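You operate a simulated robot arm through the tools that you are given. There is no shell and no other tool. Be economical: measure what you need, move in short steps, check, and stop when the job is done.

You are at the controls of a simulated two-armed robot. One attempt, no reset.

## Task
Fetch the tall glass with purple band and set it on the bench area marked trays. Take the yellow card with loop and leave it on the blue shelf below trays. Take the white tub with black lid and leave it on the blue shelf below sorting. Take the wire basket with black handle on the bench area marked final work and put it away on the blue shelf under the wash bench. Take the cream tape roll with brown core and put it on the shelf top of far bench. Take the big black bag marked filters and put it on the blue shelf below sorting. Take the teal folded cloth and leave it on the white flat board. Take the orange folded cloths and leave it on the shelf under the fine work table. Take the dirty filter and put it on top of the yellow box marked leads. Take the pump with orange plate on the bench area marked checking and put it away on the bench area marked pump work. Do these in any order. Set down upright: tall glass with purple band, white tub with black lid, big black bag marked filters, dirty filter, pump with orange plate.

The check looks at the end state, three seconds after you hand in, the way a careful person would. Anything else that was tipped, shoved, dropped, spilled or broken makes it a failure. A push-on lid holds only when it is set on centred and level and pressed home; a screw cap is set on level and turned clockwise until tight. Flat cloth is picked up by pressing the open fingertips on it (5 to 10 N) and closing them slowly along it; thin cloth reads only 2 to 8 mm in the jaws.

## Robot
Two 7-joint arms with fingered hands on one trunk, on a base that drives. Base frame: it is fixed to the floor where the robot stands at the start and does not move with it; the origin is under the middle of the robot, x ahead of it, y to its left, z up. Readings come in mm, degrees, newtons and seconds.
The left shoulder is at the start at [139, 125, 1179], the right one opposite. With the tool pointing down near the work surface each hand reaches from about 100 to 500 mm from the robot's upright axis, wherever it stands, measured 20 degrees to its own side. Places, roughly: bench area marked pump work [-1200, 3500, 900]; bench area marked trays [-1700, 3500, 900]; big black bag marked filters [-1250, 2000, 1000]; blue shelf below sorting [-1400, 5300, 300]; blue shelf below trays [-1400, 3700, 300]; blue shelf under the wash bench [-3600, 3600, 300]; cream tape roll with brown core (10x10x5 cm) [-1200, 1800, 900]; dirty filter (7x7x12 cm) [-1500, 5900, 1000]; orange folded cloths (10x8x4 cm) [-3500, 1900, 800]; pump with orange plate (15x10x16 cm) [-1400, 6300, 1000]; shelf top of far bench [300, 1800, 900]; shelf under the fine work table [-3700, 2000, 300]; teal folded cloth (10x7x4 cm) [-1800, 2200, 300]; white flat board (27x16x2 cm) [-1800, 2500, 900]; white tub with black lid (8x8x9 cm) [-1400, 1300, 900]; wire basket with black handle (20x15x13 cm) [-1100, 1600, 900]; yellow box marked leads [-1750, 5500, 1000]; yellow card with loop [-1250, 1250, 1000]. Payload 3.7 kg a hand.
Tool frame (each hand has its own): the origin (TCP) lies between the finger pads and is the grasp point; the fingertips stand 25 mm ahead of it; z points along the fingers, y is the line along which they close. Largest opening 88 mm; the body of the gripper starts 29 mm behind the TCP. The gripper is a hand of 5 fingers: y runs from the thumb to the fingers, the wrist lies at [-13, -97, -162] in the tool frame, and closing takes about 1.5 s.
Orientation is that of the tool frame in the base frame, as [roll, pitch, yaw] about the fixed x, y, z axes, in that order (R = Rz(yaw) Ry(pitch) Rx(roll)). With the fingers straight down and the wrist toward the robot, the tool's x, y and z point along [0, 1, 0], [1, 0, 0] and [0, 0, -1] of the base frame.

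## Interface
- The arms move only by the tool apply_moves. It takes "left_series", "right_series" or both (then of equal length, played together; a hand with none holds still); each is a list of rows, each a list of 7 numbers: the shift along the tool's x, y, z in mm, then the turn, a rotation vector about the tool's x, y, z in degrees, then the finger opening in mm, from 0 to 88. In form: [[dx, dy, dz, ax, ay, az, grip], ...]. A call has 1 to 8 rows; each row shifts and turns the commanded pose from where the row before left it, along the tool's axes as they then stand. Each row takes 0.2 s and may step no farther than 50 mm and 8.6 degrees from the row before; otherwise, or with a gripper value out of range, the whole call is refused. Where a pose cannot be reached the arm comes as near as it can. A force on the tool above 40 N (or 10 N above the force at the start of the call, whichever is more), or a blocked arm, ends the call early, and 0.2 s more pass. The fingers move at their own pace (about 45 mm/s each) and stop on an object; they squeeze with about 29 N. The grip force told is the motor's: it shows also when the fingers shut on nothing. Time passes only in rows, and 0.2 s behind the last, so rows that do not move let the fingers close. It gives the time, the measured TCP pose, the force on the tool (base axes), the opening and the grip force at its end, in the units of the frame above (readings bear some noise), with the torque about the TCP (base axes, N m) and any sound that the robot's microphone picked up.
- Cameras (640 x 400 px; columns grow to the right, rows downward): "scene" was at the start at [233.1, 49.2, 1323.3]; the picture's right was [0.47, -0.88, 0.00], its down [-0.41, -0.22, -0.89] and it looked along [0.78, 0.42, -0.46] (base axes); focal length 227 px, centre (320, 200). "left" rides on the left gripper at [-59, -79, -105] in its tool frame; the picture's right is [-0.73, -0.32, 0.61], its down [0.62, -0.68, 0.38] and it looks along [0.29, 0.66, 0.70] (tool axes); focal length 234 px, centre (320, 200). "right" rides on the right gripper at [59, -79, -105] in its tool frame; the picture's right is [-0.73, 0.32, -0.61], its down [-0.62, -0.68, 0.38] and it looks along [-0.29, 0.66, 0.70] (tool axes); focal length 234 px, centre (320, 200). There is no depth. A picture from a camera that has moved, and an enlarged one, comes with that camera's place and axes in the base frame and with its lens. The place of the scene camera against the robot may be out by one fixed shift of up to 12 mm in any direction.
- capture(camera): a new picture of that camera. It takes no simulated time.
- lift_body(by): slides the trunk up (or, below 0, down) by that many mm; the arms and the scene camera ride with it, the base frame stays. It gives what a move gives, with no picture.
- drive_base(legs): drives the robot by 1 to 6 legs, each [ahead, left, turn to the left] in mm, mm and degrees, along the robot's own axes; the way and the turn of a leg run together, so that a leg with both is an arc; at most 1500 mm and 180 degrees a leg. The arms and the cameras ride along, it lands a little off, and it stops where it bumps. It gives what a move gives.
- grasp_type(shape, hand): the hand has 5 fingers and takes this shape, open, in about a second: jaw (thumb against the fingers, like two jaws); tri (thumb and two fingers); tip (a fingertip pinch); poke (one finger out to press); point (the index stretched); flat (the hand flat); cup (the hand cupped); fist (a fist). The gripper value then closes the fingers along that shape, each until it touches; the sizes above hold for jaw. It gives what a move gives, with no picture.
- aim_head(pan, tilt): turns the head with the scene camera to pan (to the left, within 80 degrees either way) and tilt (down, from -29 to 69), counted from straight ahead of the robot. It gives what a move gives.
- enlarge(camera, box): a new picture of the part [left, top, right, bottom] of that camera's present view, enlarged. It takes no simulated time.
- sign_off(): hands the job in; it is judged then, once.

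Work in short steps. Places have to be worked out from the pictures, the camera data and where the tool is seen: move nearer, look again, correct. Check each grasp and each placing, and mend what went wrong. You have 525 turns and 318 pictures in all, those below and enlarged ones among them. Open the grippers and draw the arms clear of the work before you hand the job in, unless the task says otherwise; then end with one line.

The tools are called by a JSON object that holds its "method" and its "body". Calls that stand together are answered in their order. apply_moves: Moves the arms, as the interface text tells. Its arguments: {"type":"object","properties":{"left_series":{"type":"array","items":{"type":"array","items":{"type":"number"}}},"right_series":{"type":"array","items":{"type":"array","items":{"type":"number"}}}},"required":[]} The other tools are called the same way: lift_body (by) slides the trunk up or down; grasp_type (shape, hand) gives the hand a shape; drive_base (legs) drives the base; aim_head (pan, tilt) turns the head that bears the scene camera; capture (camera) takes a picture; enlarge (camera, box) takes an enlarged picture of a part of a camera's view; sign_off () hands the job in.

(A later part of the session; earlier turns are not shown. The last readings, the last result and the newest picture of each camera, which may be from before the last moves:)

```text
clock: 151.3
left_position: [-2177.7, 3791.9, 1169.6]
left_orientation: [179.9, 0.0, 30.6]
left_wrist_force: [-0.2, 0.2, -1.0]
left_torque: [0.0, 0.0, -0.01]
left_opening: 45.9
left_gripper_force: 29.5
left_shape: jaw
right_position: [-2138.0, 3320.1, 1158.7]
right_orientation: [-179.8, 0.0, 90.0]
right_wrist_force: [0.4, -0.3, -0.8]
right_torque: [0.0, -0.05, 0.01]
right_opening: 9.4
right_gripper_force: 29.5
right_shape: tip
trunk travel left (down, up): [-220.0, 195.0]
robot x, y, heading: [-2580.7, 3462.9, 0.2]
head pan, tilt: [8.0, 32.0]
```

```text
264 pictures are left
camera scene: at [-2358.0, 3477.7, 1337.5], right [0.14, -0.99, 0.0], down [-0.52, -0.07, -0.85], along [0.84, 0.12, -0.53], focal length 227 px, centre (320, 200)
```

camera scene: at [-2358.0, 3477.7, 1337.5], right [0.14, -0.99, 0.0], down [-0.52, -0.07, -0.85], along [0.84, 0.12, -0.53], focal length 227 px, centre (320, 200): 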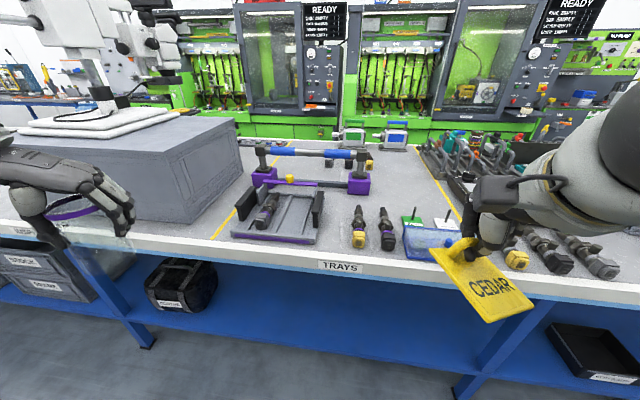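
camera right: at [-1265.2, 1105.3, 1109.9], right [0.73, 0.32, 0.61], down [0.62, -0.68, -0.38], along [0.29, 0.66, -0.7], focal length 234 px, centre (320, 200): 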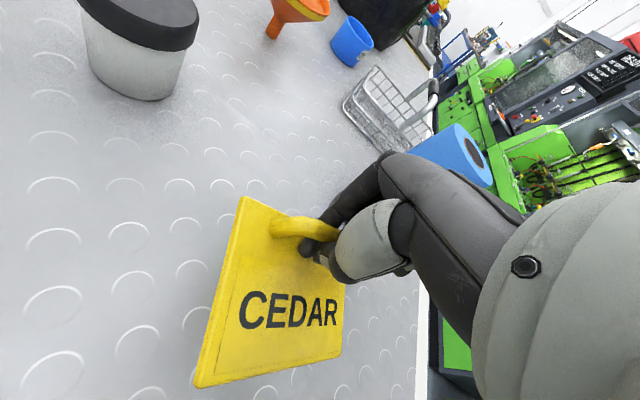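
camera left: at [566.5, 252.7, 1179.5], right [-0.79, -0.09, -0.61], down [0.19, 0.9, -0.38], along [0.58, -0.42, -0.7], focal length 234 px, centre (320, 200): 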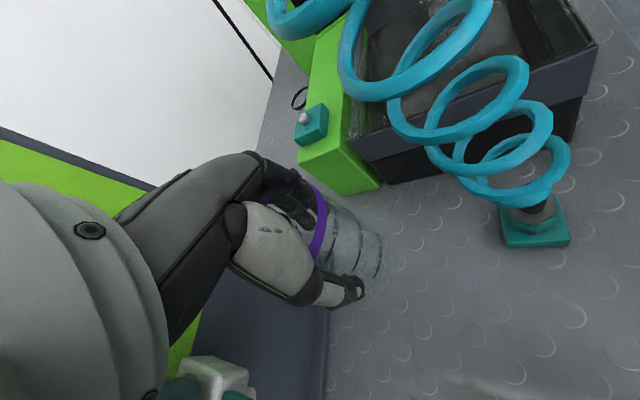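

{"method": "enlarge", "body": {"camera": "scene", "box": [210, 140, 466, 300]}}

```text
2.50 times, centred on (338, 220) of scene
camera zoom: at [-2358.0, 3477.7, 1337.5], right [0.14, -0.99, 0.0], down [-0.52, -0.07, -0.85], along [0.84, 0.12, -0.53], focal length 568 px, centre (275, 150)
```

zoom: 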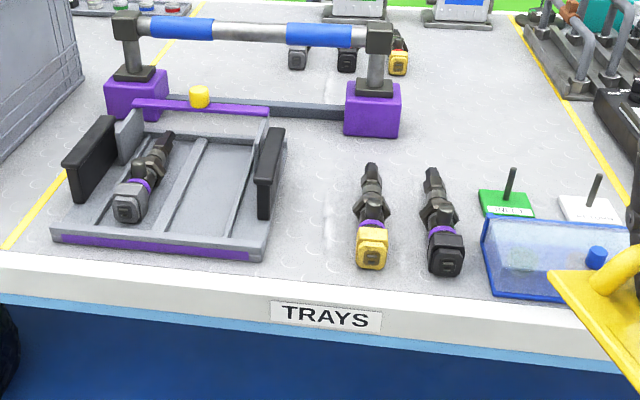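

{"method": "aim_head", "body": {"pan": 0, "tilt": 69}}

{"method": "capture", "body": {"camera": "scene"}}

```text
clock: 152.4
left_position: [-2177.0, 3791.2, 1169.0]
left_orientation: [-179.9, 0.1, 30.6]
left_wrist_force: [-0.1, 0.7, -2.6]
left_torque: [-0.05, 0.01, -0.03]
left_opening: 45.8
left_gripper_force: 29.6
left_shape: jaw
right_position: [-2137.4, 3320.4, 1158.4]
right_orientation: [-179.7, 0.0, 90.0]
right_wrist_force: [1.1, -0.1, -0.3]
right_torque: [0.01, -0.02, 0.0]
right_opening: 9.2
right_gripper_force: 29.1
right_shape: tip
trunk travel left (down, up): [-220.0, 195.0]
robot x, y, heading: [-2579.4, 3458.4, 0.2]
head pan, tilt: [0.0, 68.8]
```

```text
262 pictures are left
camera scene: at [-2381.0, 3467.4, 1297.3], right [0.04, -1.0, 0.0], down [-0.87, -0.03, -0.49], along [0.49, 0.02, -0.87], focal length 227 px, centre (320, 200)
```

scene: 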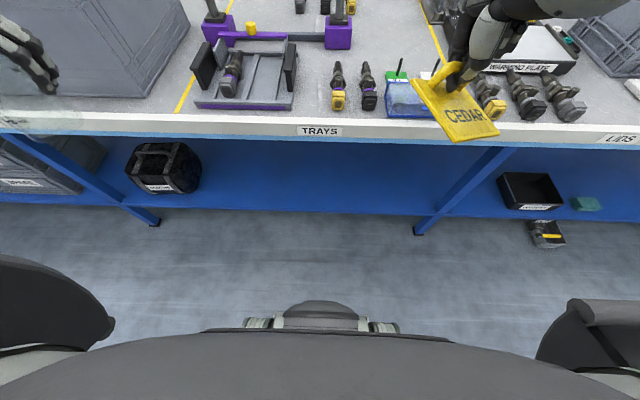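

The teal cloth is also seen on the lower shelf near (-1795, 2178). First I put the card on the blue shelf below trays: raise the glass hand, lower the trunk, then lower the right hand in front of the bench.

{"method": "apply_moves", "body": {"left_series": [[0, 0, -40, 0, 0, 0, 20], [0, 0, -40, 0, 0, 0, 20], [0, 0, -40, 0, 0, 0, 20], [0, 0, -40, 0, 0, 0, 20]]}}

{"method": "lift_body", "body": {"by": -150}}

{"method": "apply_moves", "body": {"right_series": [[0, 0, 48, 0, 0, 0, 0], [0, 0, 48, 0, 0, 0, 0], [0, 0, 48, 0, 0, 0, 0], [0, 0, 48, 0, 0, 0, 0], [0, 0, 48, 0, 0, 0, 0], [0, 0, 48, 0, 0, 0, 0], [0, 0, 48, 0, 0, 0, 0], [0, 0, 48, 0, 0, 0, 0]]}}

{"method": "capture", "body": {"camera": "scene"}}

```text
clock: 153.4
left_position: [-2176.9, 3789.5, 1330.2]
left_orientation: [-179.8, 0.1, 30.5]
left_wrist_force: [-0.1, 0.6, -0.4]
left_torque: [-0.01, 0.02, 0.01]
left_opening: 46.4
left_gripper_force: 28.9
left_shape: jaw
right_position: [-2137.0, 3318.3, 1159.2]
right_orientation: [-179.8, 0.0, 90.0]
right_wrist_force: [-0.1, 0.3, 0.0]
right_torque: [0.03, -0.01, -0.01]
right_opening: 9.4
right_gripper_force: 28.9
right_shape: tip
trunk travel left (down, up): [-220.0, 195.0]
robot x, y, heading: [-2575.6, 3459.7, 0.2]
head pan, tilt: [0.0, 68.8]
```

```text
clock: 155.1
left_position: [-2179.1, 3791.0, 1180.3]
left_orientation: [180.0, -0.2, 30.6]
left_wrist_force: [0.2, 0.2, -0.6]
left_torque: [0.02, -0.03, 0.04]
left_opening: 46.0
left_gripper_force: 29.2
left_shape: jaw
right_position: [-2068.4, 3321.8, 859.4]
right_orientation: [-152.5, 0.0, 90.0]
right_wrist_force: [-0.2, 0.1, -0.4]
right_torque: [0.03, 0.0, 0.0]
right_opening: 9.3
right_gripper_force: 29.2
right_shape: tip
trunk travel left (down, up): [-70.0, 345.0]
robot x, y, heading: [-2577.9, 3460.8, -0.1]
head pan, tilt: [0.0, 68.8]
```

```text
clock: 156.9
left_position: [-2178.2, 3791.8, 1180.2]
left_orientation: [-179.9, -0.1, 30.6]
left_wrist_force: [-1.0, 0.4, -1.2]
left_torque: [-0.04, 0.04, 0.0]
left_opening: 46.1
left_gripper_force: 28.9
left_shape: jaw
right_position: [-2193.1, 3324.5, 554.7]
right_orientation: [-152.5, -0.1, 89.8]
right_wrist_force: [0.5, 0.6, -0.8]
right_torque: [-0.01, 0.01, 0.01]
right_opening: 9.0
right_gripper_force: 29.0
right_shape: tip
right hand out of reach, approached as far as the arm can: row 1, 2, 8
trunk travel left (down, up): [-70.0, 345.0]
robot x, y, heading: [-2582.0, 3458.5, 0.2]
head pan, tilt: [0.0, 68.8]
```

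```text
261 pictures are left
camera scene: at [-2216.3, 3507.2, 1155.1], right [0.5, -0.87, 0.0], down [-0.54, -0.31, -0.78], along [0.68, 0.39, -0.62], focal length 227 px, centre (320, 200)
```

scene: 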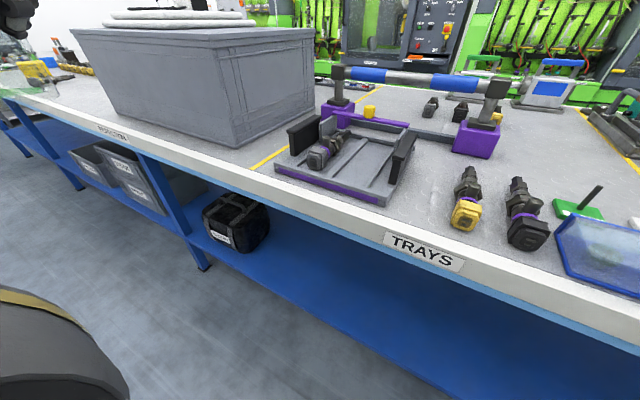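

{"method": "apply_moves", "body": {"right_series": [[0, 0, 0, -6.9, 0, 0, 0], [0, 0, 0, -6.9, 0, 0, 0], [0, 0, 0, -6.9, 0, 0, 0], [0, 0, 0, -6.8, 0, 0, 0]]}}

{"method": "aim_head", "body": {"pan": 0, "tilt": 60}}

{"method": "capture", "body": {"camera": "scene"}}

{"method": "capture", "body": {"camera": "right"}}

```text
clock: 157.9
left_position: [-2177.6, 3791.4, 1179.3]
left_orientation: [-180.0, 0.0, 30.6]
left_wrist_force: [0.4, -0.5, -0.5]
left_torque: [0.0, 0.0, 0.01]
left_opening: 45.8
left_gripper_force: 28.5
left_shape: jaw
right_position: [-2193.1, 3325.2, 554.0]
right_orientation: [-152.4, 0.1, 90.1]
right_wrist_force: [-0.6, 0.8, 0.2]
right_torque: [0.01, -0.06, -0.02]
right_opening: 9.2
right_gripper_force: 29.1
right_shape: tip
right hand out of reach, approached as far as the arm can: row 1, 2, 3, 4
trunk travel left (down, up): [-70.0, 345.0]
robot x, y, heading: [-2576.7, 3455.8, 0.2]
head pan, tilt: [0.0, 68.8]
```

```text
clock: 158.6
left_position: [-2177.3, 3791.3, 1180.2]
left_orientation: [-179.9, 0.0, 30.6]
left_wrist_force: [-0.1, -0.8, -0.9]
left_torque: [0.02, 0.0, -0.01]
left_opening: 45.8
left_gripper_force: 28.9
left_shape: jaw
right_position: [-2194.2, 3325.7, 554.3]
right_orientation: [-152.5, 0.1, 90.1]
right_wrist_force: [0.5, -0.5, -0.2]
right_torque: [-0.01, 0.0, 0.0]
right_opening: 9.0
right_gripper_force: 28.7
right_shape: tip
trunk travel left (down, up): [-70.0, 345.0]
robot x, y, heading: [-2578.8, 3459.9, -0.2]
head pan, tilt: [0.0, 60.0]
```

```text
260 pictures are left
camera scene: at [-2215.2, 3507.5, 1154.6], right [0.49, -0.87, 0.0], down [-0.54, -0.31, -0.78], along [0.68, 0.38, -0.62], focal length 227 px, centre (320, 200)
```

scene: 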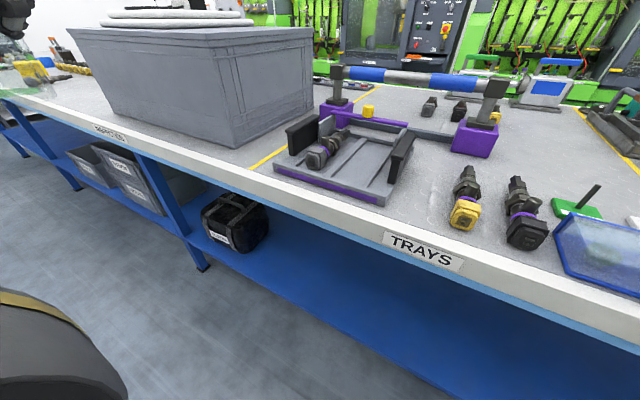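

```text
259 pictures are left
camera right: at [-2214.6, 3384.2, 683.1], right [0.57, -0.73, 0.39], down [-0.78, -0.62, -0.02], along [0.26, -0.29, -0.92], focal length 234 px, centre (320, 200)
```

right: 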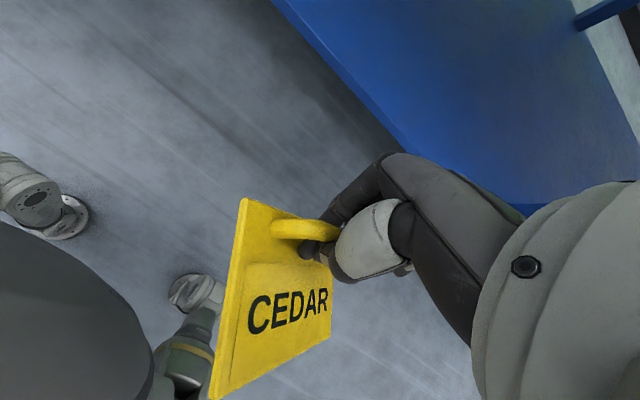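

The torso has leaned because the right hand's target was at its limit. I bring the right hand nearer and up to let the posture recover.

{"method": "apply_moves", "body": {"right_series": [[10, 0, -45, 0, 0, 0, 0], [10, 0, -45, 0, 0, 0, 0], [10, 0, -45, 0, 0, 0, 0], [10, 0, -45, 0, 0, 0, 0], [10, 0, -45, 0, 0, 0, 0]]}}

{"method": "capture", "body": {"camera": "scene"}}

```text
clock: 159.8
left_position: [-2178.1, 3790.5, 1180.2]
left_orientation: [179.9, 0.0, 30.6]
left_wrist_force: [0.5, 0.1, -0.9]
left_torque: [-0.03, 0.01, -0.02]
left_opening: 46.1
left_gripper_force: 28.8
left_shape: jaw
right_position: [-2089.4, 3376.9, 754.2]
right_orientation: [-152.4, 0.1, 90.0]
right_wrist_force: [0.6, 0.6, -0.1]
right_torque: [-0.01, 0.0, 0.03]
right_opening: 9.2
right_gripper_force: 29.5
right_shape: tip
trunk travel left (down, up): [-70.0, 345.0]
robot x, y, heading: [-2580.1, 3459.2, -0.1]
head pan, tilt: [0.0, 60.0]
```

```text
258 pictures are left
camera scene: at [-2215.1, 3507.4, 1154.6], right [0.49, -0.87, 0.0], down [-0.55, -0.3, -0.78], along [0.68, 0.38, -0.62], focal length 227 px, centre (320, 200)
```

scene: 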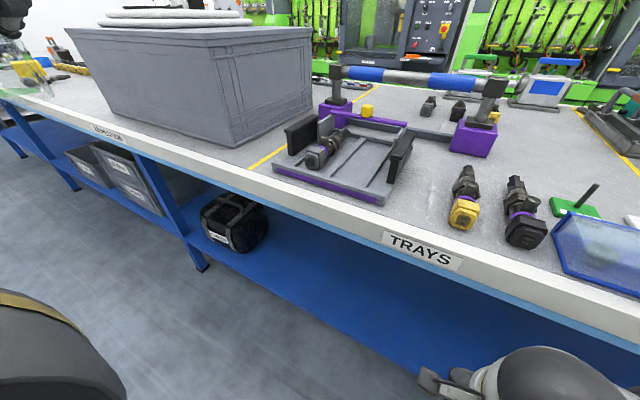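

{"method": "apply_moves", "body": {"right_series": [[0, -30, 0, 0, 0, 0, 0], [0, -30, 0, -6.9, 0, 0, 0], [0, 0, 0, -6.9, 0, 0, 0], [0, 0, 0, -6.9, 0, 0, 0], [0, 0, 0, -6.8, 0, 0, 0]]}}

{"method": "aim_head", "body": {"pan": 0, "tilt": 55}}

{"method": "capture", "body": {"camera": "scene"}}

```text
clock: 161.0
left_position: [-2178.2, 3792.5, 1180.0]
left_orientation: [180.0, 0.1, 30.5]
left_wrist_force: [0.2, -0.8, -0.4]
left_torque: [-0.02, -0.02, 0.01]
left_opening: 46.0
left_gripper_force: 29.2
left_shape: jaw
right_position: [-2072.8, 3423.5, 744.9]
right_orientation: [-179.9, 0.1, 90.0]
right_wrist_force: [0.9, -0.3, -0.4]
right_torque: [-0.02, -0.06, -0.01]
right_opening: 9.0
right_gripper_force: 28.7
right_shape: tip
right hand out of reach, approached as far as the arm can: row 1, 2, 3, 4, 5
trunk travel left (down, up): [-70.0, 345.0]
robot x, y, heading: [-2580.5, 3458.3, 0.2]
head pan, tilt: [0.0, 60.0]
```

```text
clock: 161.7
left_position: [-2177.9, 3791.7, 1179.7]
left_orientation: [-179.8, 0.0, 30.6]
left_wrist_force: [0.0, 0.7, -1.0]
left_torque: [-0.01, -0.01, 0.01]
left_opening: 46.0
left_gripper_force: 29.2
left_shape: jaw
right_position: [-2071.4, 3424.0, 744.0]
right_orientation: [-179.9, 0.1, 90.0]
right_wrist_force: [0.2, -0.6, -0.7]
right_torque: [0.03, 0.0, 0.01]
right_opening: 8.7
right_gripper_force: 28.5
right_shape: tip
trunk travel left (down, up): [-70.0, 345.0]
robot x, y, heading: [-2581.4, 3457.2, 0.1]
head pan, tilt: [0.0, 55.0]
```

```text
257 pictures are left
camera scene: at [-2214.8, 3506.7, 1154.5], right [0.48, -0.88, 0.0], down [-0.55, -0.3, -0.78], along [0.68, 0.38, -0.63], focal length 227 px, centre (320, 200)
```

scene: 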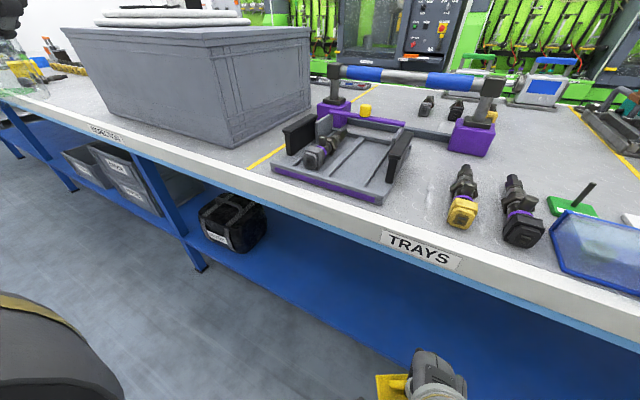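

{"method": "lift_body", "body": {"by": 100}}

{"method": "aim_head", "body": {"pan": 0, "tilt": 50}}

{"method": "capture", "body": {"camera": "scene"}}

```text
clock: 163.0
left_position: [-2175.3, 3791.5, 1279.4]
left_orientation: [-179.9, 0.2, 30.7]
left_wrist_force: [0.1, -0.4, -0.5]
left_torque: [-0.01, 0.05, -0.02]
left_opening: 46.4
left_gripper_force: 29.4
left_shape: jaw
right_position: [-2072.9, 3423.0, 843.1]
right_orientation: [-179.7, 0.1, 90.0]
right_wrist_force: [0.3, -0.1, -0.5]
right_torque: [-0.02, -0.01, 0.02]
right_opening: 8.9
right_gripper_force: 28.4
right_shape: tip
trunk travel left (down, up): [-170.0, 245.0]
robot x, y, heading: [-2579.2, 3460.6, 0.1]
head pan, tilt: [0.0, 55.0]
```

```text
clock: 163.7
left_position: [-2177.9, 3790.4, 1281.0]
left_orientation: [-180.0, -0.1, 30.6]
left_wrist_force: [0.6, -0.2, -1.0]
left_torque: [0.03, 0.01, 0.0]
left_opening: 46.0
left_gripper_force: 29.4
left_shape: jaw
right_position: [-2074.2, 3422.9, 844.5]
right_orientation: [-179.9, 0.0, 90.0]
right_wrist_force: [0.2, -0.4, -0.6]
right_torque: [0.01, 0.01, -0.03]
right_opening: 9.1
right_gripper_force: 29.8
right_shape: tip
trunk travel left (down, up): [-170.0, 245.0]
robot x, y, heading: [-2579.8, 3457.4, -0.0]
head pan, tilt: [0.0, 50.0]
```

```text
256 pictures are left
camera scene: at [-2316.2, 3465.4, 1256.6], right [0.0, -1.0, 0.0], down [-0.77, 0.0, -0.64], along [0.64, 0.0, -0.77], focal length 227 px, centre (320, 200)
```

scene: 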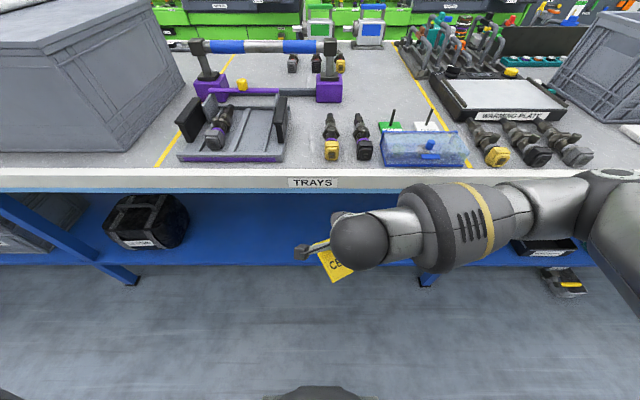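

Posture recovered. I shift right, pull the right hand in a little, then lower it.

{"method": "drive_base", "body": {"legs": [[0, -150, 0]]}}

{"method": "apply_moves", "body": {"right_series": [[-20, -35, 0, 0, 0, 0, 0], [-20, -35, 0, 0, 0, 0, 0], [-20, -35, 0, 0, 0, 0, 0], [-20, 0, 40, 0, 0, 0, 0], [0, 0, 48, 0, 0, 0, 0], [0, 0, 48, 0, 0, 0, 0], [0, 0, 48, 0, 0, 0, 0]]}}

{"method": "capture", "body": {"camera": "scene"}}

```text
clock: 165.0
left_position: [-2176.5, 3642.6, 1280.3]
left_orientation: [-180.0, 0.0, 30.5]
left_wrist_force: [-0.6, 0.1, 0.4]
left_torque: [0.03, -0.01, -0.01]
left_opening: 45.7
left_gripper_force: 28.7
left_shape: jaw
right_position: [-2073.1, 3273.1, 843.6]
right_orientation: [-179.9, -0.1, 89.9]
right_wrist_force: [-0.3, -1.1, -0.5]
right_torque: [-0.03, 0.01, -0.01]
right_opening: 8.8
right_gripper_force: 29.3
right_shape: tip
trunk travel left (down, up): [-170.0, 245.0]
robot x, y, heading: [-2579.0, 3312.8, -0.3]
head pan, tilt: [0.0, 50.0]
```

```text
clock: 166.6
left_position: [-2176.0, 3643.6, 1278.9]
left_orientation: [-179.9, 0.0, 30.5]
left_wrist_force: [0.6, 0.5, -1.6]
left_torque: [0.0, 0.01, 0.01]
left_opening: 46.3
left_gripper_force: 29.1
left_shape: jaw
right_position: [-2129.8, 3268.0, 663.8]
right_orientation: [-179.5, 0.5, 89.7]
right_wrist_force: [0.0, 0.6, 0.0]
right_torque: [0.01, -0.01, 0.03]
right_opening: 8.7
right_gripper_force: 29.5
right_shape: tip
right hand out of reach, approached as far as the arm can: row 2, 3, 5, 6, 7
trunk travel left (down, up): [-170.0, 245.0]
robot x, y, heading: [-2580.8, 3310.1, -0.0]
head pan, tilt: [0.0, 50.0]
```

```text
255 pictures are left
camera scene: at [-2315.5, 3316.5, 1256.4], right [0.0, -1.0, 0.0], down [-0.77, 0.0, -0.64], along [0.64, 0.0, -0.77], focal length 227 px, centre (320, 200)
```

scene: 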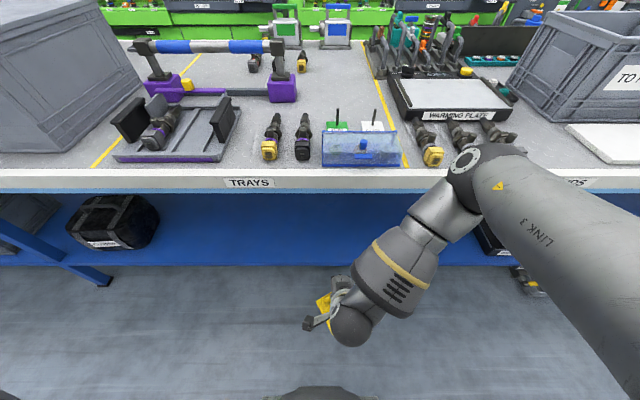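

{"method": "apply_moves", "body": {"right_series": [[0, 0, -3, 0, 0, 0, 0], [0, 0, 0, 0, 0, 0, 0]]}}

{"method": "lift_body", "body": {"by": -60}}

{"method": "capture", "body": {"camera": "scene"}}

```text
clock: 167.2
left_position: [-2177.0, 3643.6, 1279.7]
left_orientation: [179.9, 0.0, 30.4]
left_wrist_force: [-0.5, -0.3, -1.6]
left_torque: [0.0, -0.04, -0.01]
left_opening: 46.0
left_gripper_force: 29.2
left_shape: jaw
right_position: [-2131.8, 3268.2, 668.1]
right_orientation: [-179.7, 0.2, 89.8]
right_wrist_force: [0.4, -0.3, -2.3]
right_torque: [-0.01, -0.06, 0.0]
right_opening: 8.9
right_gripper_force: 29.0
right_shape: tip
trunk travel left (down, up): [-170.0, 245.0]
robot x, y, heading: [-2578.4, 3310.8, -0.1]
head pan, tilt: [0.0, 50.0]
```

```text
clock: 168.2
left_position: [-2178.1, 3641.4, 1221.4]
left_orientation: [179.9, -0.2, 30.7]
left_wrist_force: [-0.1, -0.2, -0.4]
left_torque: [0.01, -0.03, 0.03]
left_opening: 46.1
left_gripper_force: 28.9
left_shape: jaw
right_position: [-2176.0, 3269.3, 562.0]
right_orientation: [-169.2, 0.3, 89.9]
right_wrist_force: [0.6, -0.4, -0.2]
right_torque: [0.03, 0.0, 0.02]
right_opening: 8.6
right_gripper_force: 28.6
right_shape: tip
trunk travel left (down, up): [-110.0, 305.0]
robot x, y, heading: [-2578.8, 3311.6, -0.4]
head pan, tilt: [0.0, 50.0]
```

```text
254 pictures are left
camera scene: at [-2252.4, 3316.6, 1187.1], right [0.0, -1.0, 0.0], down [-0.77, 0.0, -0.64], along [0.64, 0.0, -0.77], focal length 227 px, centre (320, 200)
```

scene: 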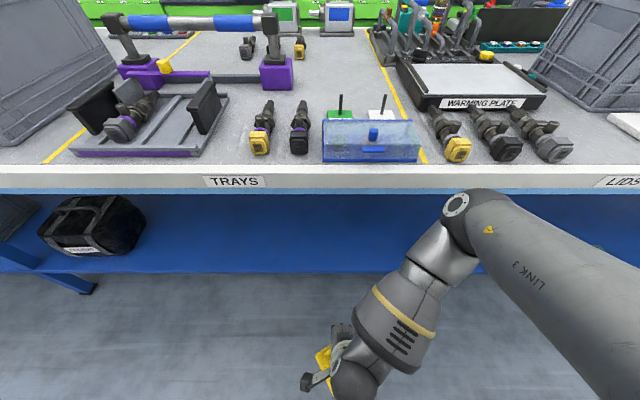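

Lowering makes the chest lean forward, so the hand should reach out further. I move it forward below the table edge while tilting the fingers forward.

{"method": "apply_moves", "body": {"right_series": [[0, 25, 10, -6, 0, 0, 0], [0, 25, 10, -6, 0, 0, 0], [0, 25, 10, -6, 0, 0, 0], [0, 25, 10, -6, 0, 0, 0]]}}

{"method": "capture", "body": {"camera": "scene"}}

{"method": "capture", "body": {"camera": "right"}}

```text
clock: 169.2
left_position: [-2178.1, 3643.2, 1219.7]
left_orientation: [179.9, 0.0, 30.4]
left_wrist_force: [-0.4, -0.6, -0.8]
left_torque: [0.02, 0.01, -0.04]
left_opening: 46.1
left_gripper_force: 29.1
left_shape: jaw
right_position: [-2052.2, 3348.4, 566.2]
right_orientation: [167.3, 0.9, 89.3]
right_wrist_force: [0.2, 1.2, -0.7]
right_torque: [-0.04, -0.01, 0.0]
right_opening: 8.8
right_gripper_force: 28.9
right_shape: tip
right hand out of reach, approached as far as the arm can: row 1, 2, 3, 4
trunk travel left (down, up): [-110.0, 305.0]
robot x, y, heading: [-2580.0, 3310.7, -0.0]
head pan, tilt: [0.0, 50.0]
```

```text
253 pictures are left
camera scene: at [-2250.8, 3316.8, 1186.5], right [0.0, -1.0, 0.0], down [-0.77, 0.0, -0.64], along [0.64, 0.0, -0.77], focal length 227 px, centre (320, 200)
```

scene: 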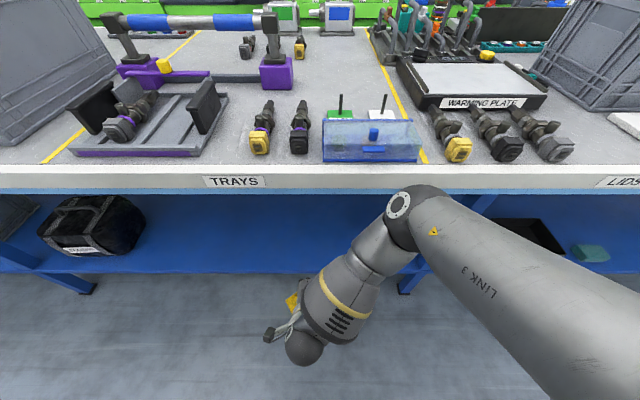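

```text
252 pictures are left
camera right: at [-2152.2, 3409.4, 650.3], right [0.17, -0.72, 0.67], down [-0.59, -0.62, -0.51], along [0.79, -0.31, -0.53], focal length 234 px, centre (320, 200)
```

right: 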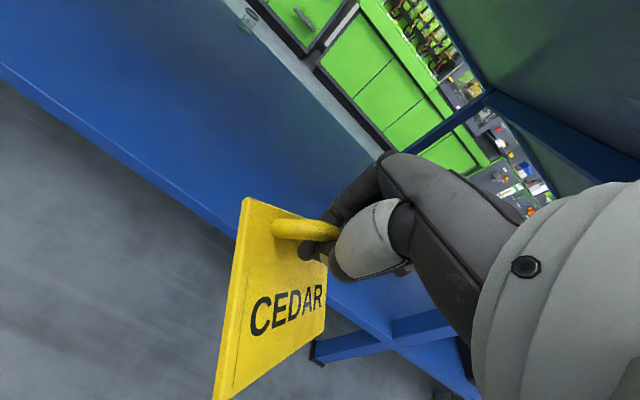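

{"method": "drive_base", "body": {"legs": [[-150, 0, 0]]}}

{"method": "apply_moves", "body": {"right_series": [[-5, 30, 35, 0, 0, 0, 0], [-5, 30, 35, 0, 0, 0, 0], [-5, 30, 25, 0, 0, 0, 0], [-5, 30, 25, 0, 0, 0, 0]]}}

{"method": "capture", "body": {"camera": "scene"}}

```text
clock: 170.6
left_position: [-2324.8, 3643.0, 1220.3]
left_orientation: [180.0, 0.0, 30.4]
left_wrist_force: [-0.7, 0.7, -1.8]
left_torque: [0.01, 0.0, 0.0]
left_opening: 46.1
left_gripper_force: 29.1
left_shape: jaw
right_position: [-2200.6, 3347.6, 566.0]
right_orientation: [167.4, 1.0, 89.4]
right_wrist_force: [0.3, -0.3, -0.1]
right_torque: [0.02, -0.02, -0.03]
right_opening: 8.8
right_gripper_force: 29.3
right_shape: tip
trunk travel left (down, up): [-110.0, 305.0]
robot x, y, heading: [-2724.1, 3308.9, 0.0]
head pan, tilt: [0.0, 50.0]
```

```text
clock: 171.6
left_position: [-2323.5, 3642.4, 1220.2]
left_orientation: [180.0, 0.0, 30.5]
left_wrist_force: [-0.5, 0.7, -0.8]
left_torque: [0.03, -0.01, -0.02]
left_opening: 46.1
left_gripper_force: 28.5
left_shape: jaw
right_position: [-2052.2, 3340.7, 487.5]
right_orientation: [167.5, 1.1, 89.2]
right_wrist_force: [-0.9, -0.4, -0.3]
right_torque: [0.02, -0.02, 0.03]
right_opening: 8.9
right_gripper_force: 28.8
right_shape: tip
right hand out of reach, approached as far as the arm can: row 1, 2
trunk travel left (down, up): [-110.0, 305.0]
robot x, y, heading: [-2723.6, 3311.1, -0.1]
head pan, tilt: [0.0, 50.0]
```

```text
251 pictures are left
camera scene: at [-2396.5, 3316.7, 1186.3], right [0.0, -1.0, 0.0], down [-0.77, 0.0, -0.64], along [0.64, 0.0, -0.77], focal length 227 px, centre (320, 200)
```

scene: 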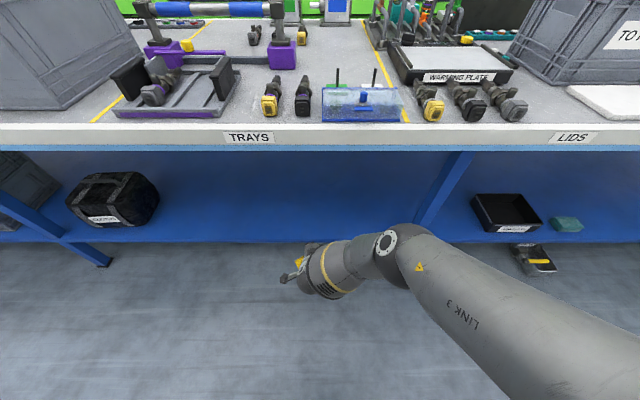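

{"method": "drive_base", "body": {"legs": [[140, 0, 0]]}}

{"method": "apply_moves", "body": {"right_series": [[0, 34, 8, 0, 0, 0, 0], [0, 34, 8, 0, 0, 0, 0], [0, 34, 8, 0, 0, 0, 0], [0, 34, 8, 0, 0, 0, 0]]}}

{"method": "capture", "body": {"camera": "scene"}}

{"method": "capture", "body": {"camera": "right"}}

```text
clock: 172.9
left_position: [-2181.9, 3640.9, 1220.1]
left_orientation: [-179.9, 0.0, 30.4]
left_wrist_force: [0.0, 0.2, -1.3]
left_torque: [0.01, 0.03, 0.02]
left_opening: 46.1
left_gripper_force: 29.2
left_shape: jaw
right_position: [-1912.9, 3340.6, 488.3]
right_orientation: [167.6, 1.2, 89.0]
right_wrist_force: [-0.5, -0.2, -0.8]
right_torque: [0.01, -0.02, 0.02]
right_opening: 8.7
right_gripper_force: 28.7
right_shape: tip
trunk travel left (down, up): [-110.0, 305.0]
robot x, y, heading: [-2589.1, 3311.9, -0.0]
head pan, tilt: [0.0, 50.0]
```

```text
clock: 173.9
left_position: [-2182.9, 3642.4, 1218.7]
left_orientation: [-180.0, 0.0, 30.4]
left_wrist_force: [0.2, 0.6, -1.2]
left_torque: [0.02, 0.01, -0.03]
left_opening: 46.0
left_gripper_force: 29.2
left_shape: jaw
right_position: [-1811.1, 3340.4, 518.6]
right_orientation: [167.6, 1.0, 89.1]
right_wrist_force: [0.0, 0.2, -0.9]
right_torque: [-0.01, -0.01, 0.02]
right_opening: 9.0
right_gripper_force: 28.7
right_shape: tip
right hand out of reach, approached as far as the arm can: row 3, 4
trunk travel left (down, up): [-110.0, 305.0]
robot x, y, heading: [-2582.6, 3305.6, 0.0]
head pan, tilt: [0.0, 50.0]
```

```text
250 pictures are left
camera scene: at [-2257.6, 3316.2, 1186.5], right [0.0, -1.0, 0.0], down [-0.77, 0.0, -0.64], along [0.64, 0.0, -0.77], focal length 227 px, centre (320, 200)
```

scene: 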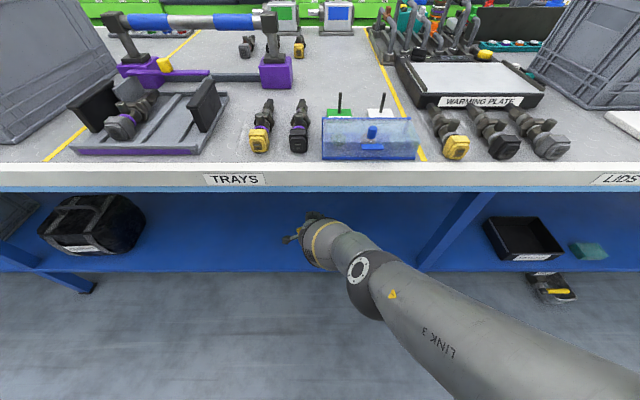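

```text
249 pictures are left
camera right: at [-1908.8, 3402.3, 603.3], right [0.17, -0.72, 0.68], down [-0.59, -0.62, -0.51], along [0.79, -0.31, -0.53], focal length 234 px, centre (320, 200)
```

right: 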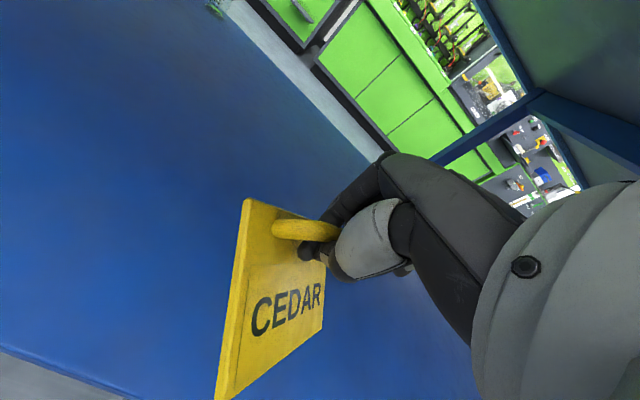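

{"method": "drive_base", "body": {"legs": [[90, 0, 0]]}}

{"method": "apply_moves", "body": {"right_series": [[0, 5, 30, 0, 0, 0, 0], [0, 5, 30, 0, 0, 0, 0], [0, 5, 20, 0, 0, 0, 0]]}}

{"method": "capture", "body": {"camera": "right"}}

{"method": "capture", "body": {"camera": "scene"}}

```text
clock: 175.0
left_position: [-2092.2, 3640.4, 1218.7]
left_orientation: [-179.9, 0.0, 30.5]
left_wrist_force: [0.5, 0.0, -1.1]
left_torque: [-0.01, 0.0, 0.0]
left_opening: 45.9
left_gripper_force: 28.9
left_shape: jaw
right_position: [-1720.7, 3339.1, 519.1]
right_orientation: [167.6, 1.0, 89.0]
right_wrist_force: [-0.4, -0.3, -0.4]
right_torque: [-0.02, -0.01, 0.0]
right_opening: 8.8
right_gripper_force: 28.8
right_shape: tip
trunk travel left (down, up): [-110.0, 305.0]
robot x, y, heading: [-2494.9, 3306.7, -0.1]
head pan, tilt: [0.0, 50.0]
```

```text
clock: 175.8
left_position: [-2092.5, 3641.3, 1220.0]
left_orientation: [180.0, -0.1, 30.4]
left_wrist_force: [0.8, -1.2, -1.2]
left_torque: [0.0, -0.03, -0.03]
left_opening: 46.0
left_gripper_force: 29.1
left_shape: jaw
right_position: [-1721.4, 3335.2, 517.2]
right_orientation: [167.5, 0.9, 89.0]
right_wrist_force: [-0.7, -0.8, -0.1]
right_torque: [-0.01, -0.03, 0.0]
right_opening: 9.1
right_gripper_force: 28.7
right_shape: tip
right hand out of reach, approached as far as the arm can: row 1, 2, 3
trunk travel left (down, up): [-110.0, 305.0]
robot x, y, heading: [-2498.5, 3312.3, 0.0]
head pan, tilt: [0.0, 50.0]
```

```text
248 pictures are left
camera right: at [-1819.1, 3398.1, 600.8], right [0.17, -0.72, 0.68], down [-0.59, -0.62, -0.51], along [0.79, -0.31, -0.53], focal length 234 px, centre (320, 200)
```

right: 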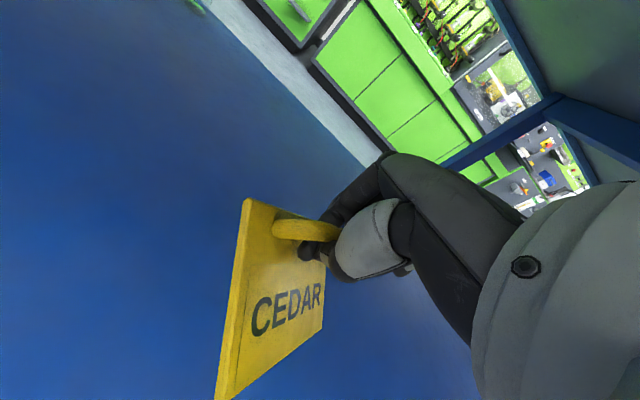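

```text
247 pictures are left
camera scene: at [-2167.4, 3315.3, 1186.5], right [0.0, -1.0, 0.0], down [-0.77, 0.0, -0.64], along [0.64, 0.0, -0.77], focal length 227 px, centre (320, 200)
```

scene: 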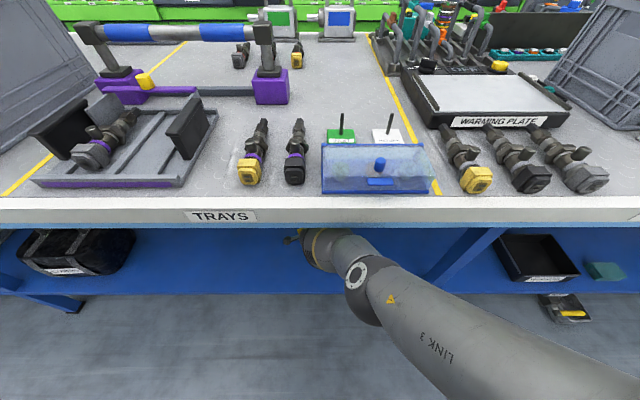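

{"method": "lift_body", "body": {"by": -30}}

{"method": "capture", "body": {"camera": "right"}}

```text
clock: 176.6
left_position: [-2094.7, 3642.8, 1189.2]
left_orientation: [180.0, 0.1, 30.4]
left_wrist_force: [-0.1, 0.2, -0.8]
left_torque: [0.0, 0.0, 0.01]
left_opening: 45.9
left_gripper_force: 29.0
left_shape: jaw
right_position: [-1726.7, 3339.3, 481.3]
right_orientation: [167.8, 1.0, 89.3]
right_wrist_force: [0.2, 0.2, -0.7]
right_torque: [-0.03, 0.0, 0.01]
right_opening: 8.7
right_gripper_force: 28.9
right_shape: tip
trunk travel left (down, up): [-80.0, 335.0]
robot x, y, heading: [-2495.4, 3309.0, -0.4]
head pan, tilt: [0.0, 50.0]
```

```text
246 pictures are left
camera right: at [-1824.3, 3401.4, 567.7], right [0.18, -0.72, 0.67], down [-0.59, -0.63, -0.51], along [0.79, -0.31, -0.54], focal length 234 px, centre (320, 200)
```

right: 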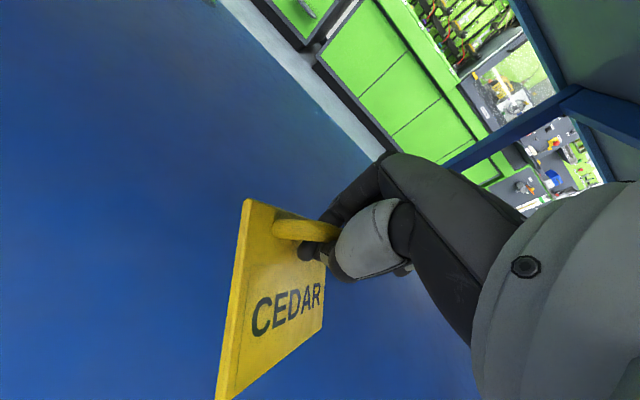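

{"method": "lift_body", "body": {"by": -40}}

{"method": "capture", "body": {"camera": "right"}}

{"method": "capture", "body": {"camera": "scene"}}

```text
clock: 177.4
left_position: [-2145.7, 3648.5, 1166.3]
left_orientation: [178.2, -2.1, 30.4]
left_wrist_force: [0.2, -0.4, -1.1]
left_torque: [0.02, 0.0, -0.01]
left_opening: 45.9
left_gripper_force: 29.1
left_shape: jaw
right_position: [-1737.7, 3350.0, 490.2]
right_orientation: [164.2, 1.0, 89.7]
right_wrist_force: [0.0, -0.1, -0.2]
right_torque: [0.01, -0.01, -0.02]
right_opening: 8.8
right_gripper_force: 28.9
right_shape: tip
trunk travel left (down, up): [-40.0, 375.0]
robot x, y, heading: [-2506.3, 3311.8, -0.2]
head pan, tilt: [0.0, 50.0]
```

```text
245 pictures are left
camera right: at [-1842.8, 3411.2, 568.4], right [0.14, -0.72, 0.68], down [-0.55, -0.63, -0.54], along [0.82, -0.3, -0.49], focal length 234 px, centre (320, 200)
```

right: 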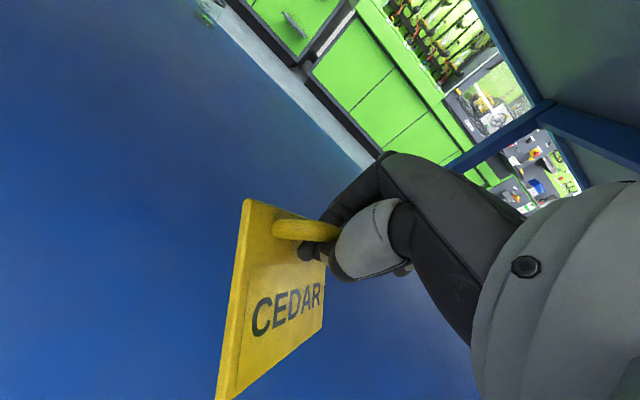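

```text
244 pictures are left
camera scene: at [-2156.9, 3322.0, 1120.8], right [0.0, -1.0, 0.01], down [-0.74, 0.0, -0.67], along [0.67, -0.01, -0.74], focal length 227 px, centre (320, 200)
```

scene: 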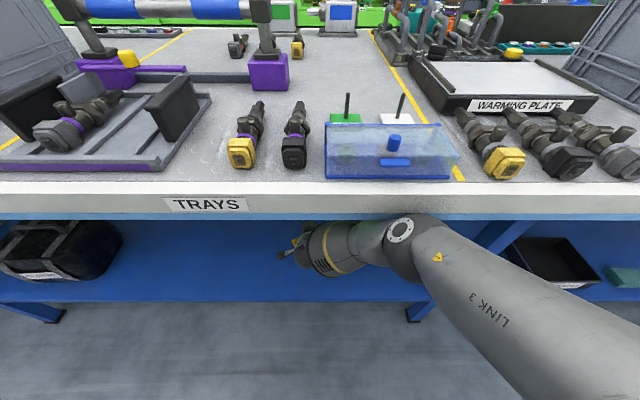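

The lean touched something; I undo it, pull the hand back a little and lower it with the arm instead.

{"method": "lift_body", "body": {"by": 30}}

{"method": "apply_moves", "body": {"right_series": [[0, -35, 0, 0, 0, 0, 0], [0, -35, 10, 0, 0, 0, 0], [0, 0, 25, 0, 0, 0, 0]]}}

{"method": "capture", "body": {"camera": "scene"}}

```text
clock: 178.2
left_position: [-2109.4, 3647.7, 1184.8]
left_orientation: [179.4, -0.5, 30.4]
left_wrist_force: [-0.2, 0.8, -0.5]
left_torque: [-0.02, -0.02, 0.0]
left_opening: 46.1
left_gripper_force: 29.4
left_shape: jaw
right_position: [-1730.6, 3349.5, 486.2]
right_orientation: [166.9, 1.0, 89.8]
right_wrist_force: [0.3, -0.3, -0.5]
right_torque: [0.0, 0.0, 0.03]
right_opening: 8.9
right_gripper_force: 29.0
right_shape: tip
trunk travel left (down, up): [-70.0, 345.0]
robot x, y, heading: [-2492.6, 3312.3, -0.1]
head pan, tilt: [0.0, 50.0]
```

```text
clock: 179.0
left_position: [-2088.4, 3642.5, 1176.8]
left_orientation: [-179.8, 0.2, 30.5]
left_wrist_force: [-0.2, -0.3, -0.2]
left_torque: [-0.02, -0.01, 0.02]
left_opening: 46.0
left_gripper_force: 29.3
left_shape: jaw
right_position: [-1778.5, 3337.8, 423.1]
right_orientation: [167.8, 1.0, 89.1]
right_wrist_force: [-0.7, -0.3, 1.2]
right_torque: [0.0, 0.02, 0.03]
right_opening: 8.7
right_gripper_force: 29.3
right_shape: tip
trunk travel left (down, up): [-70.0, 345.0]
robot x, y, heading: [-2492.6, 3307.4, -0.0]
head pan, tilt: [0.0, 50.0]
```

```text
243 pictures are left
camera scene: at [-2125.5, 3316.1, 1136.6], right [0.0, -1.0, 0.0], down [-0.77, 0.0, -0.64], along [0.64, 0.0, -0.77], focal length 227 px, centre (320, 200)
```

scene: 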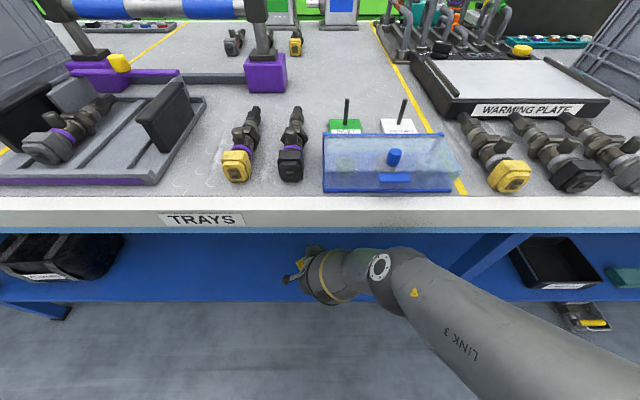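

{"method": "apply_moves", "body": {"right_series": [[0, -4, 18, 0, 0, 0, 0], [0, -4, 18, 0, 0, 0, 0]]}}

{"method": "capture", "body": {"camera": "right"}}

```text
clock: 179.6
left_position: [-2093.3, 3641.4, 1181.2]
left_orientation: [-179.9, 0.1, 30.5]
left_wrist_force: [-0.3, -0.2, -1.0]
left_torque: [0.02, 0.0, 0.02]
left_opening: 46.0
left_gripper_force: 29.4
left_shape: jaw
right_position: [-1780.9, 3336.3, 400.0]
right_orientation: [167.7, 0.9, 88.9]
right_wrist_force: [-0.3, -0.7, -0.3]
right_torque: [0.04, 0.04, 0.01]
right_opening: 8.8
right_gripper_force: 29.1
right_shape: tip
right hand out of reach, approached as far as the arm can: row 2
trunk travel left (down, up): [-70.0, 345.0]
robot x, y, heading: [-2492.9, 3310.2, -0.1]
head pan, tilt: [0.0, 50.0]
```

```text
242 pictures are left
camera right: at [-1880.0, 3397.9, 483.5], right [0.17, -0.72, 0.68], down [-0.59, -0.62, -0.51], along [0.79, -0.31, -0.53], focal length 234 px, centre (320, 200)
```

right: 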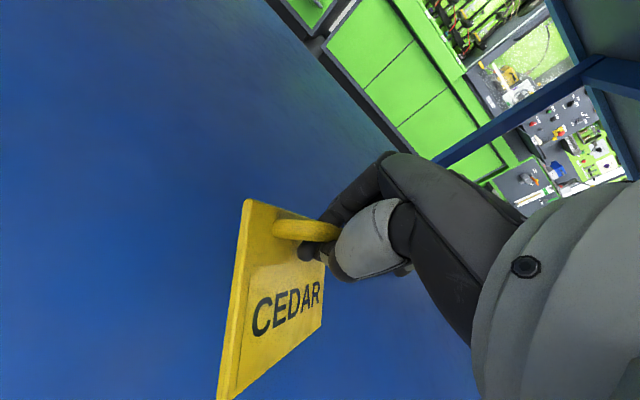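

{"method": "apply_moves", "body": {"right_series": [[-25, 0, 0, 0, 0, 0, 0], [-25, 0, 0, 0, 0, 0, 0], [-25, 0, 8, 0, 0, 0, 0], [-20, 0, 8, 0, 0, 0, 0]]}}

{"method": "apply_moves", "body": {"right_series": [[0, -2, 10, 0, 0, 0, 0], [0, -2, 10, 0, 0, 0, 0]]}}

```text
clock: 180.6
left_position: [-2093.4, 3641.4, 1179.2]
left_orientation: [-180.0, 0.0, 30.4]
left_wrist_force: [0.2, 0.6, -1.7]
left_torque: [-0.02, 0.01, 0.0]
left_opening: 45.9
left_gripper_force: 28.9
left_shape: jaw
right_position: [-1753.3, 3266.9, 396.4]
right_orientation: [168.4, 1.4, 88.4]
right_wrist_force: [0.0, -0.2, -0.2]
right_torque: [0.0, 0.0, 0.0]
right_opening: 8.5
right_gripper_force: 29.1
right_shape: tip
right hand out of reach, approached as far as the arm can: row 1, 2, 3, 4
trunk travel left (down, up): [-70.0, 345.0]
robot x, y, heading: [-2493.1, 3309.9, -0.2]
head pan, tilt: [0.0, 50.0]
```

```text
clock: 181.2
left_position: [-2093.3, 3641.0, 1180.1]
left_orientation: [180.0, -0.1, 30.4]
left_wrist_force: [-0.2, 0.1, -1.4]
left_torque: [0.0, 0.0, 0.0]
left_opening: 45.9
left_gripper_force: 28.9
left_shape: jaw
right_position: [-1753.8, 3267.0, 397.6]
right_orientation: [168.4, 1.5, 88.4]
right_wrist_force: [0.2, 0.3, -0.6]
right_torque: [0.0, 0.0, 0.01]
right_opening: 8.8
right_gripper_force: 28.9
right_shape: tip
right hand out of reach, approached as far as the arm can: row 1, 2
trunk travel left (down, up): [-70.0, 345.0]
robot x, y, heading: [-2495.6, 3314.6, -0.1]
head pan, tilt: [0.0, 50.0]
```

{"method": "lift_body", "body": {"by": -30}}

{"method": "capture", "body": {"camera": "right"}}

```text
clock: 181.9
left_position: [-2093.2, 3641.1, 1150.6]
left_orientation: [179.8, -0.2, 30.6]
left_wrist_force: [0.8, -0.1, -0.7]
left_torque: [-0.01, 0.03, 0.01]
left_opening: 46.0
left_gripper_force: 28.9
left_shape: jaw
right_position: [-1792.8, 3266.2, 326.0]
right_orientation: [173.1, 1.7, 88.6]
right_wrist_force: [4.5, 2.1, 19.4]
right_torque: [-0.5, -0.35, 0.11]
right_opening: 8.7
right_gripper_force: 28.4
right_shape: tip
trunk travel left (down, up): [-40.0, 375.0]
robot x, y, heading: [-2495.5, 3312.1, -0.5]
head pan, tilt: [0.0, 50.0]
```

```text
241 pictures are left
camera right: at [-1882.1, 3330.8, 419.3], right [0.23, -0.71, 0.66], down [-0.65, -0.62, -0.44], along [0.73, -0.33, -0.6], focal length 234 px, centre (320, 200)
```

right: 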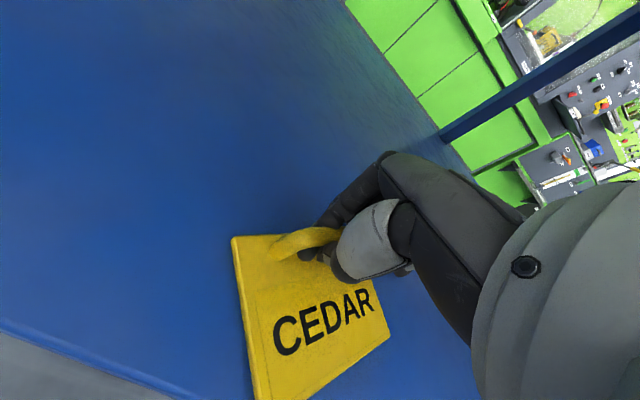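

The card is now resting on the shelf. Open the fingers.

{"method": "apply_moves", "body": {"right_series": [[0, 0, 0, 0, 0, 0, 30], [0, 0, 0, 0, 0, 0, 50], [0, 0, 0, 0, 0, 0, 50], [0, 0, 0, 0, 0, 0, 50]]}}

{"method": "capture", "body": {"camera": "right"}}

```text
clock: 182.8
left_position: [-2095.7, 3640.8, 1151.8]
left_orientation: [180.0, -0.1, 30.4]
left_wrist_force: [-0.2, -0.4, -1.0]
left_torque: [-0.03, 0.0, -0.01]
left_opening: 46.0
left_gripper_force: 29.1
left_shape: jaw
right_position: [-1788.1, 3265.7, 330.9]
right_orientation: [172.5, 1.8, 88.4]
right_wrist_force: [2.7, -0.5, 30.5]
right_torque: [0.0, 0.36, 0.02]
right_opening: 44.3
right_gripper_force: 0.1
right_shape: tip
trunk travel left (down, up): [-40.0, 375.0]
robot x, y, heading: [-2496.2, 3306.9, 0.0]
head pan, tilt: [0.0, 50.0]
stopped in row 4 (right hand): the force on the tool passed its limit (the readings are from after the stop); the commanded pose is now the measured one
```

```text
240 pictures are left
camera right: at [-1877.6, 3329.8, 421.9], right [0.22, -0.71, 0.67], down [-0.64, -0.62, -0.45], along [0.73, -0.33, -0.59], focal length 234 px, centre (320, 200)
```

right: 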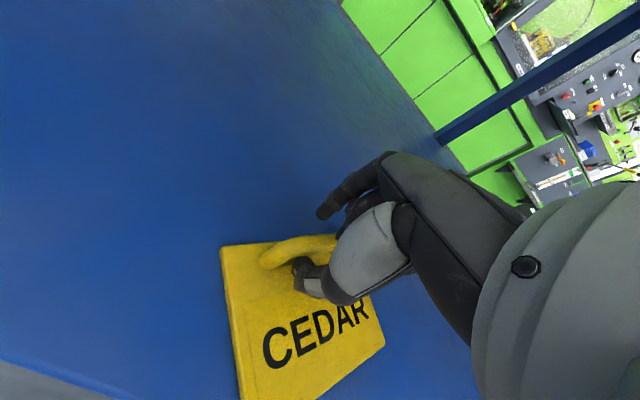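

Card lies flat on the shelf. Raise the hand and withdraw.

{"method": "apply_moves", "body": {"right_series": [[0, 0, -15, 0, 0, 0, 50], [0, 0, -25, 0, 0, 0, 60], [0, 0, -30, 0, 0, 0, 60], [0, -20, -30, 0, 0, 0, 60]]}}

{"method": "capture", "body": {"camera": "right"}}

```text
clock: 183.8
left_position: [-2091.9, 3640.5, 1149.7]
left_orientation: [-179.9, 0.0, 30.4]
left_wrist_force: [-0.2, -1.2, -0.9]
left_torque: [-0.01, -0.02, 0.01]
left_opening: 45.9
left_gripper_force: 28.7
left_shape: jaw
right_position: [-1774.7, 3291.3, 343.5]
right_orientation: [173.5, 1.5, 88.7]
right_wrist_force: [-0.4, -0.6, 0.5]
right_torque: [0.0, -0.04, -0.02]
right_opening: 59.7
right_gripper_force: 0.0
right_shape: tip
right hand out of reach, approached as far as the arm can: row 1, 2, 3, 4
trunk travel left (down, up): [-40.0, 375.0]
robot x, y, heading: [-2497.9, 3311.0, -0.2]
head pan, tilt: [0.0, 50.0]
```

```text
239 pictures are left
camera right: at [-1863.1, 3355.2, 436.9], right [0.23, -0.71, 0.66], down [-0.65, -0.62, -0.44], along [0.72, -0.33, -0.61], focal length 234 px, centre (320, 200)
```

right: 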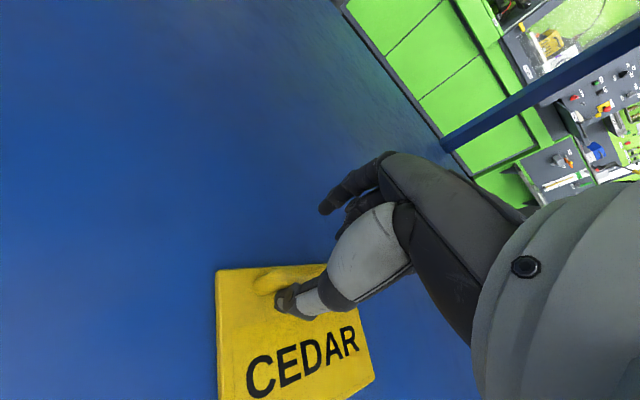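

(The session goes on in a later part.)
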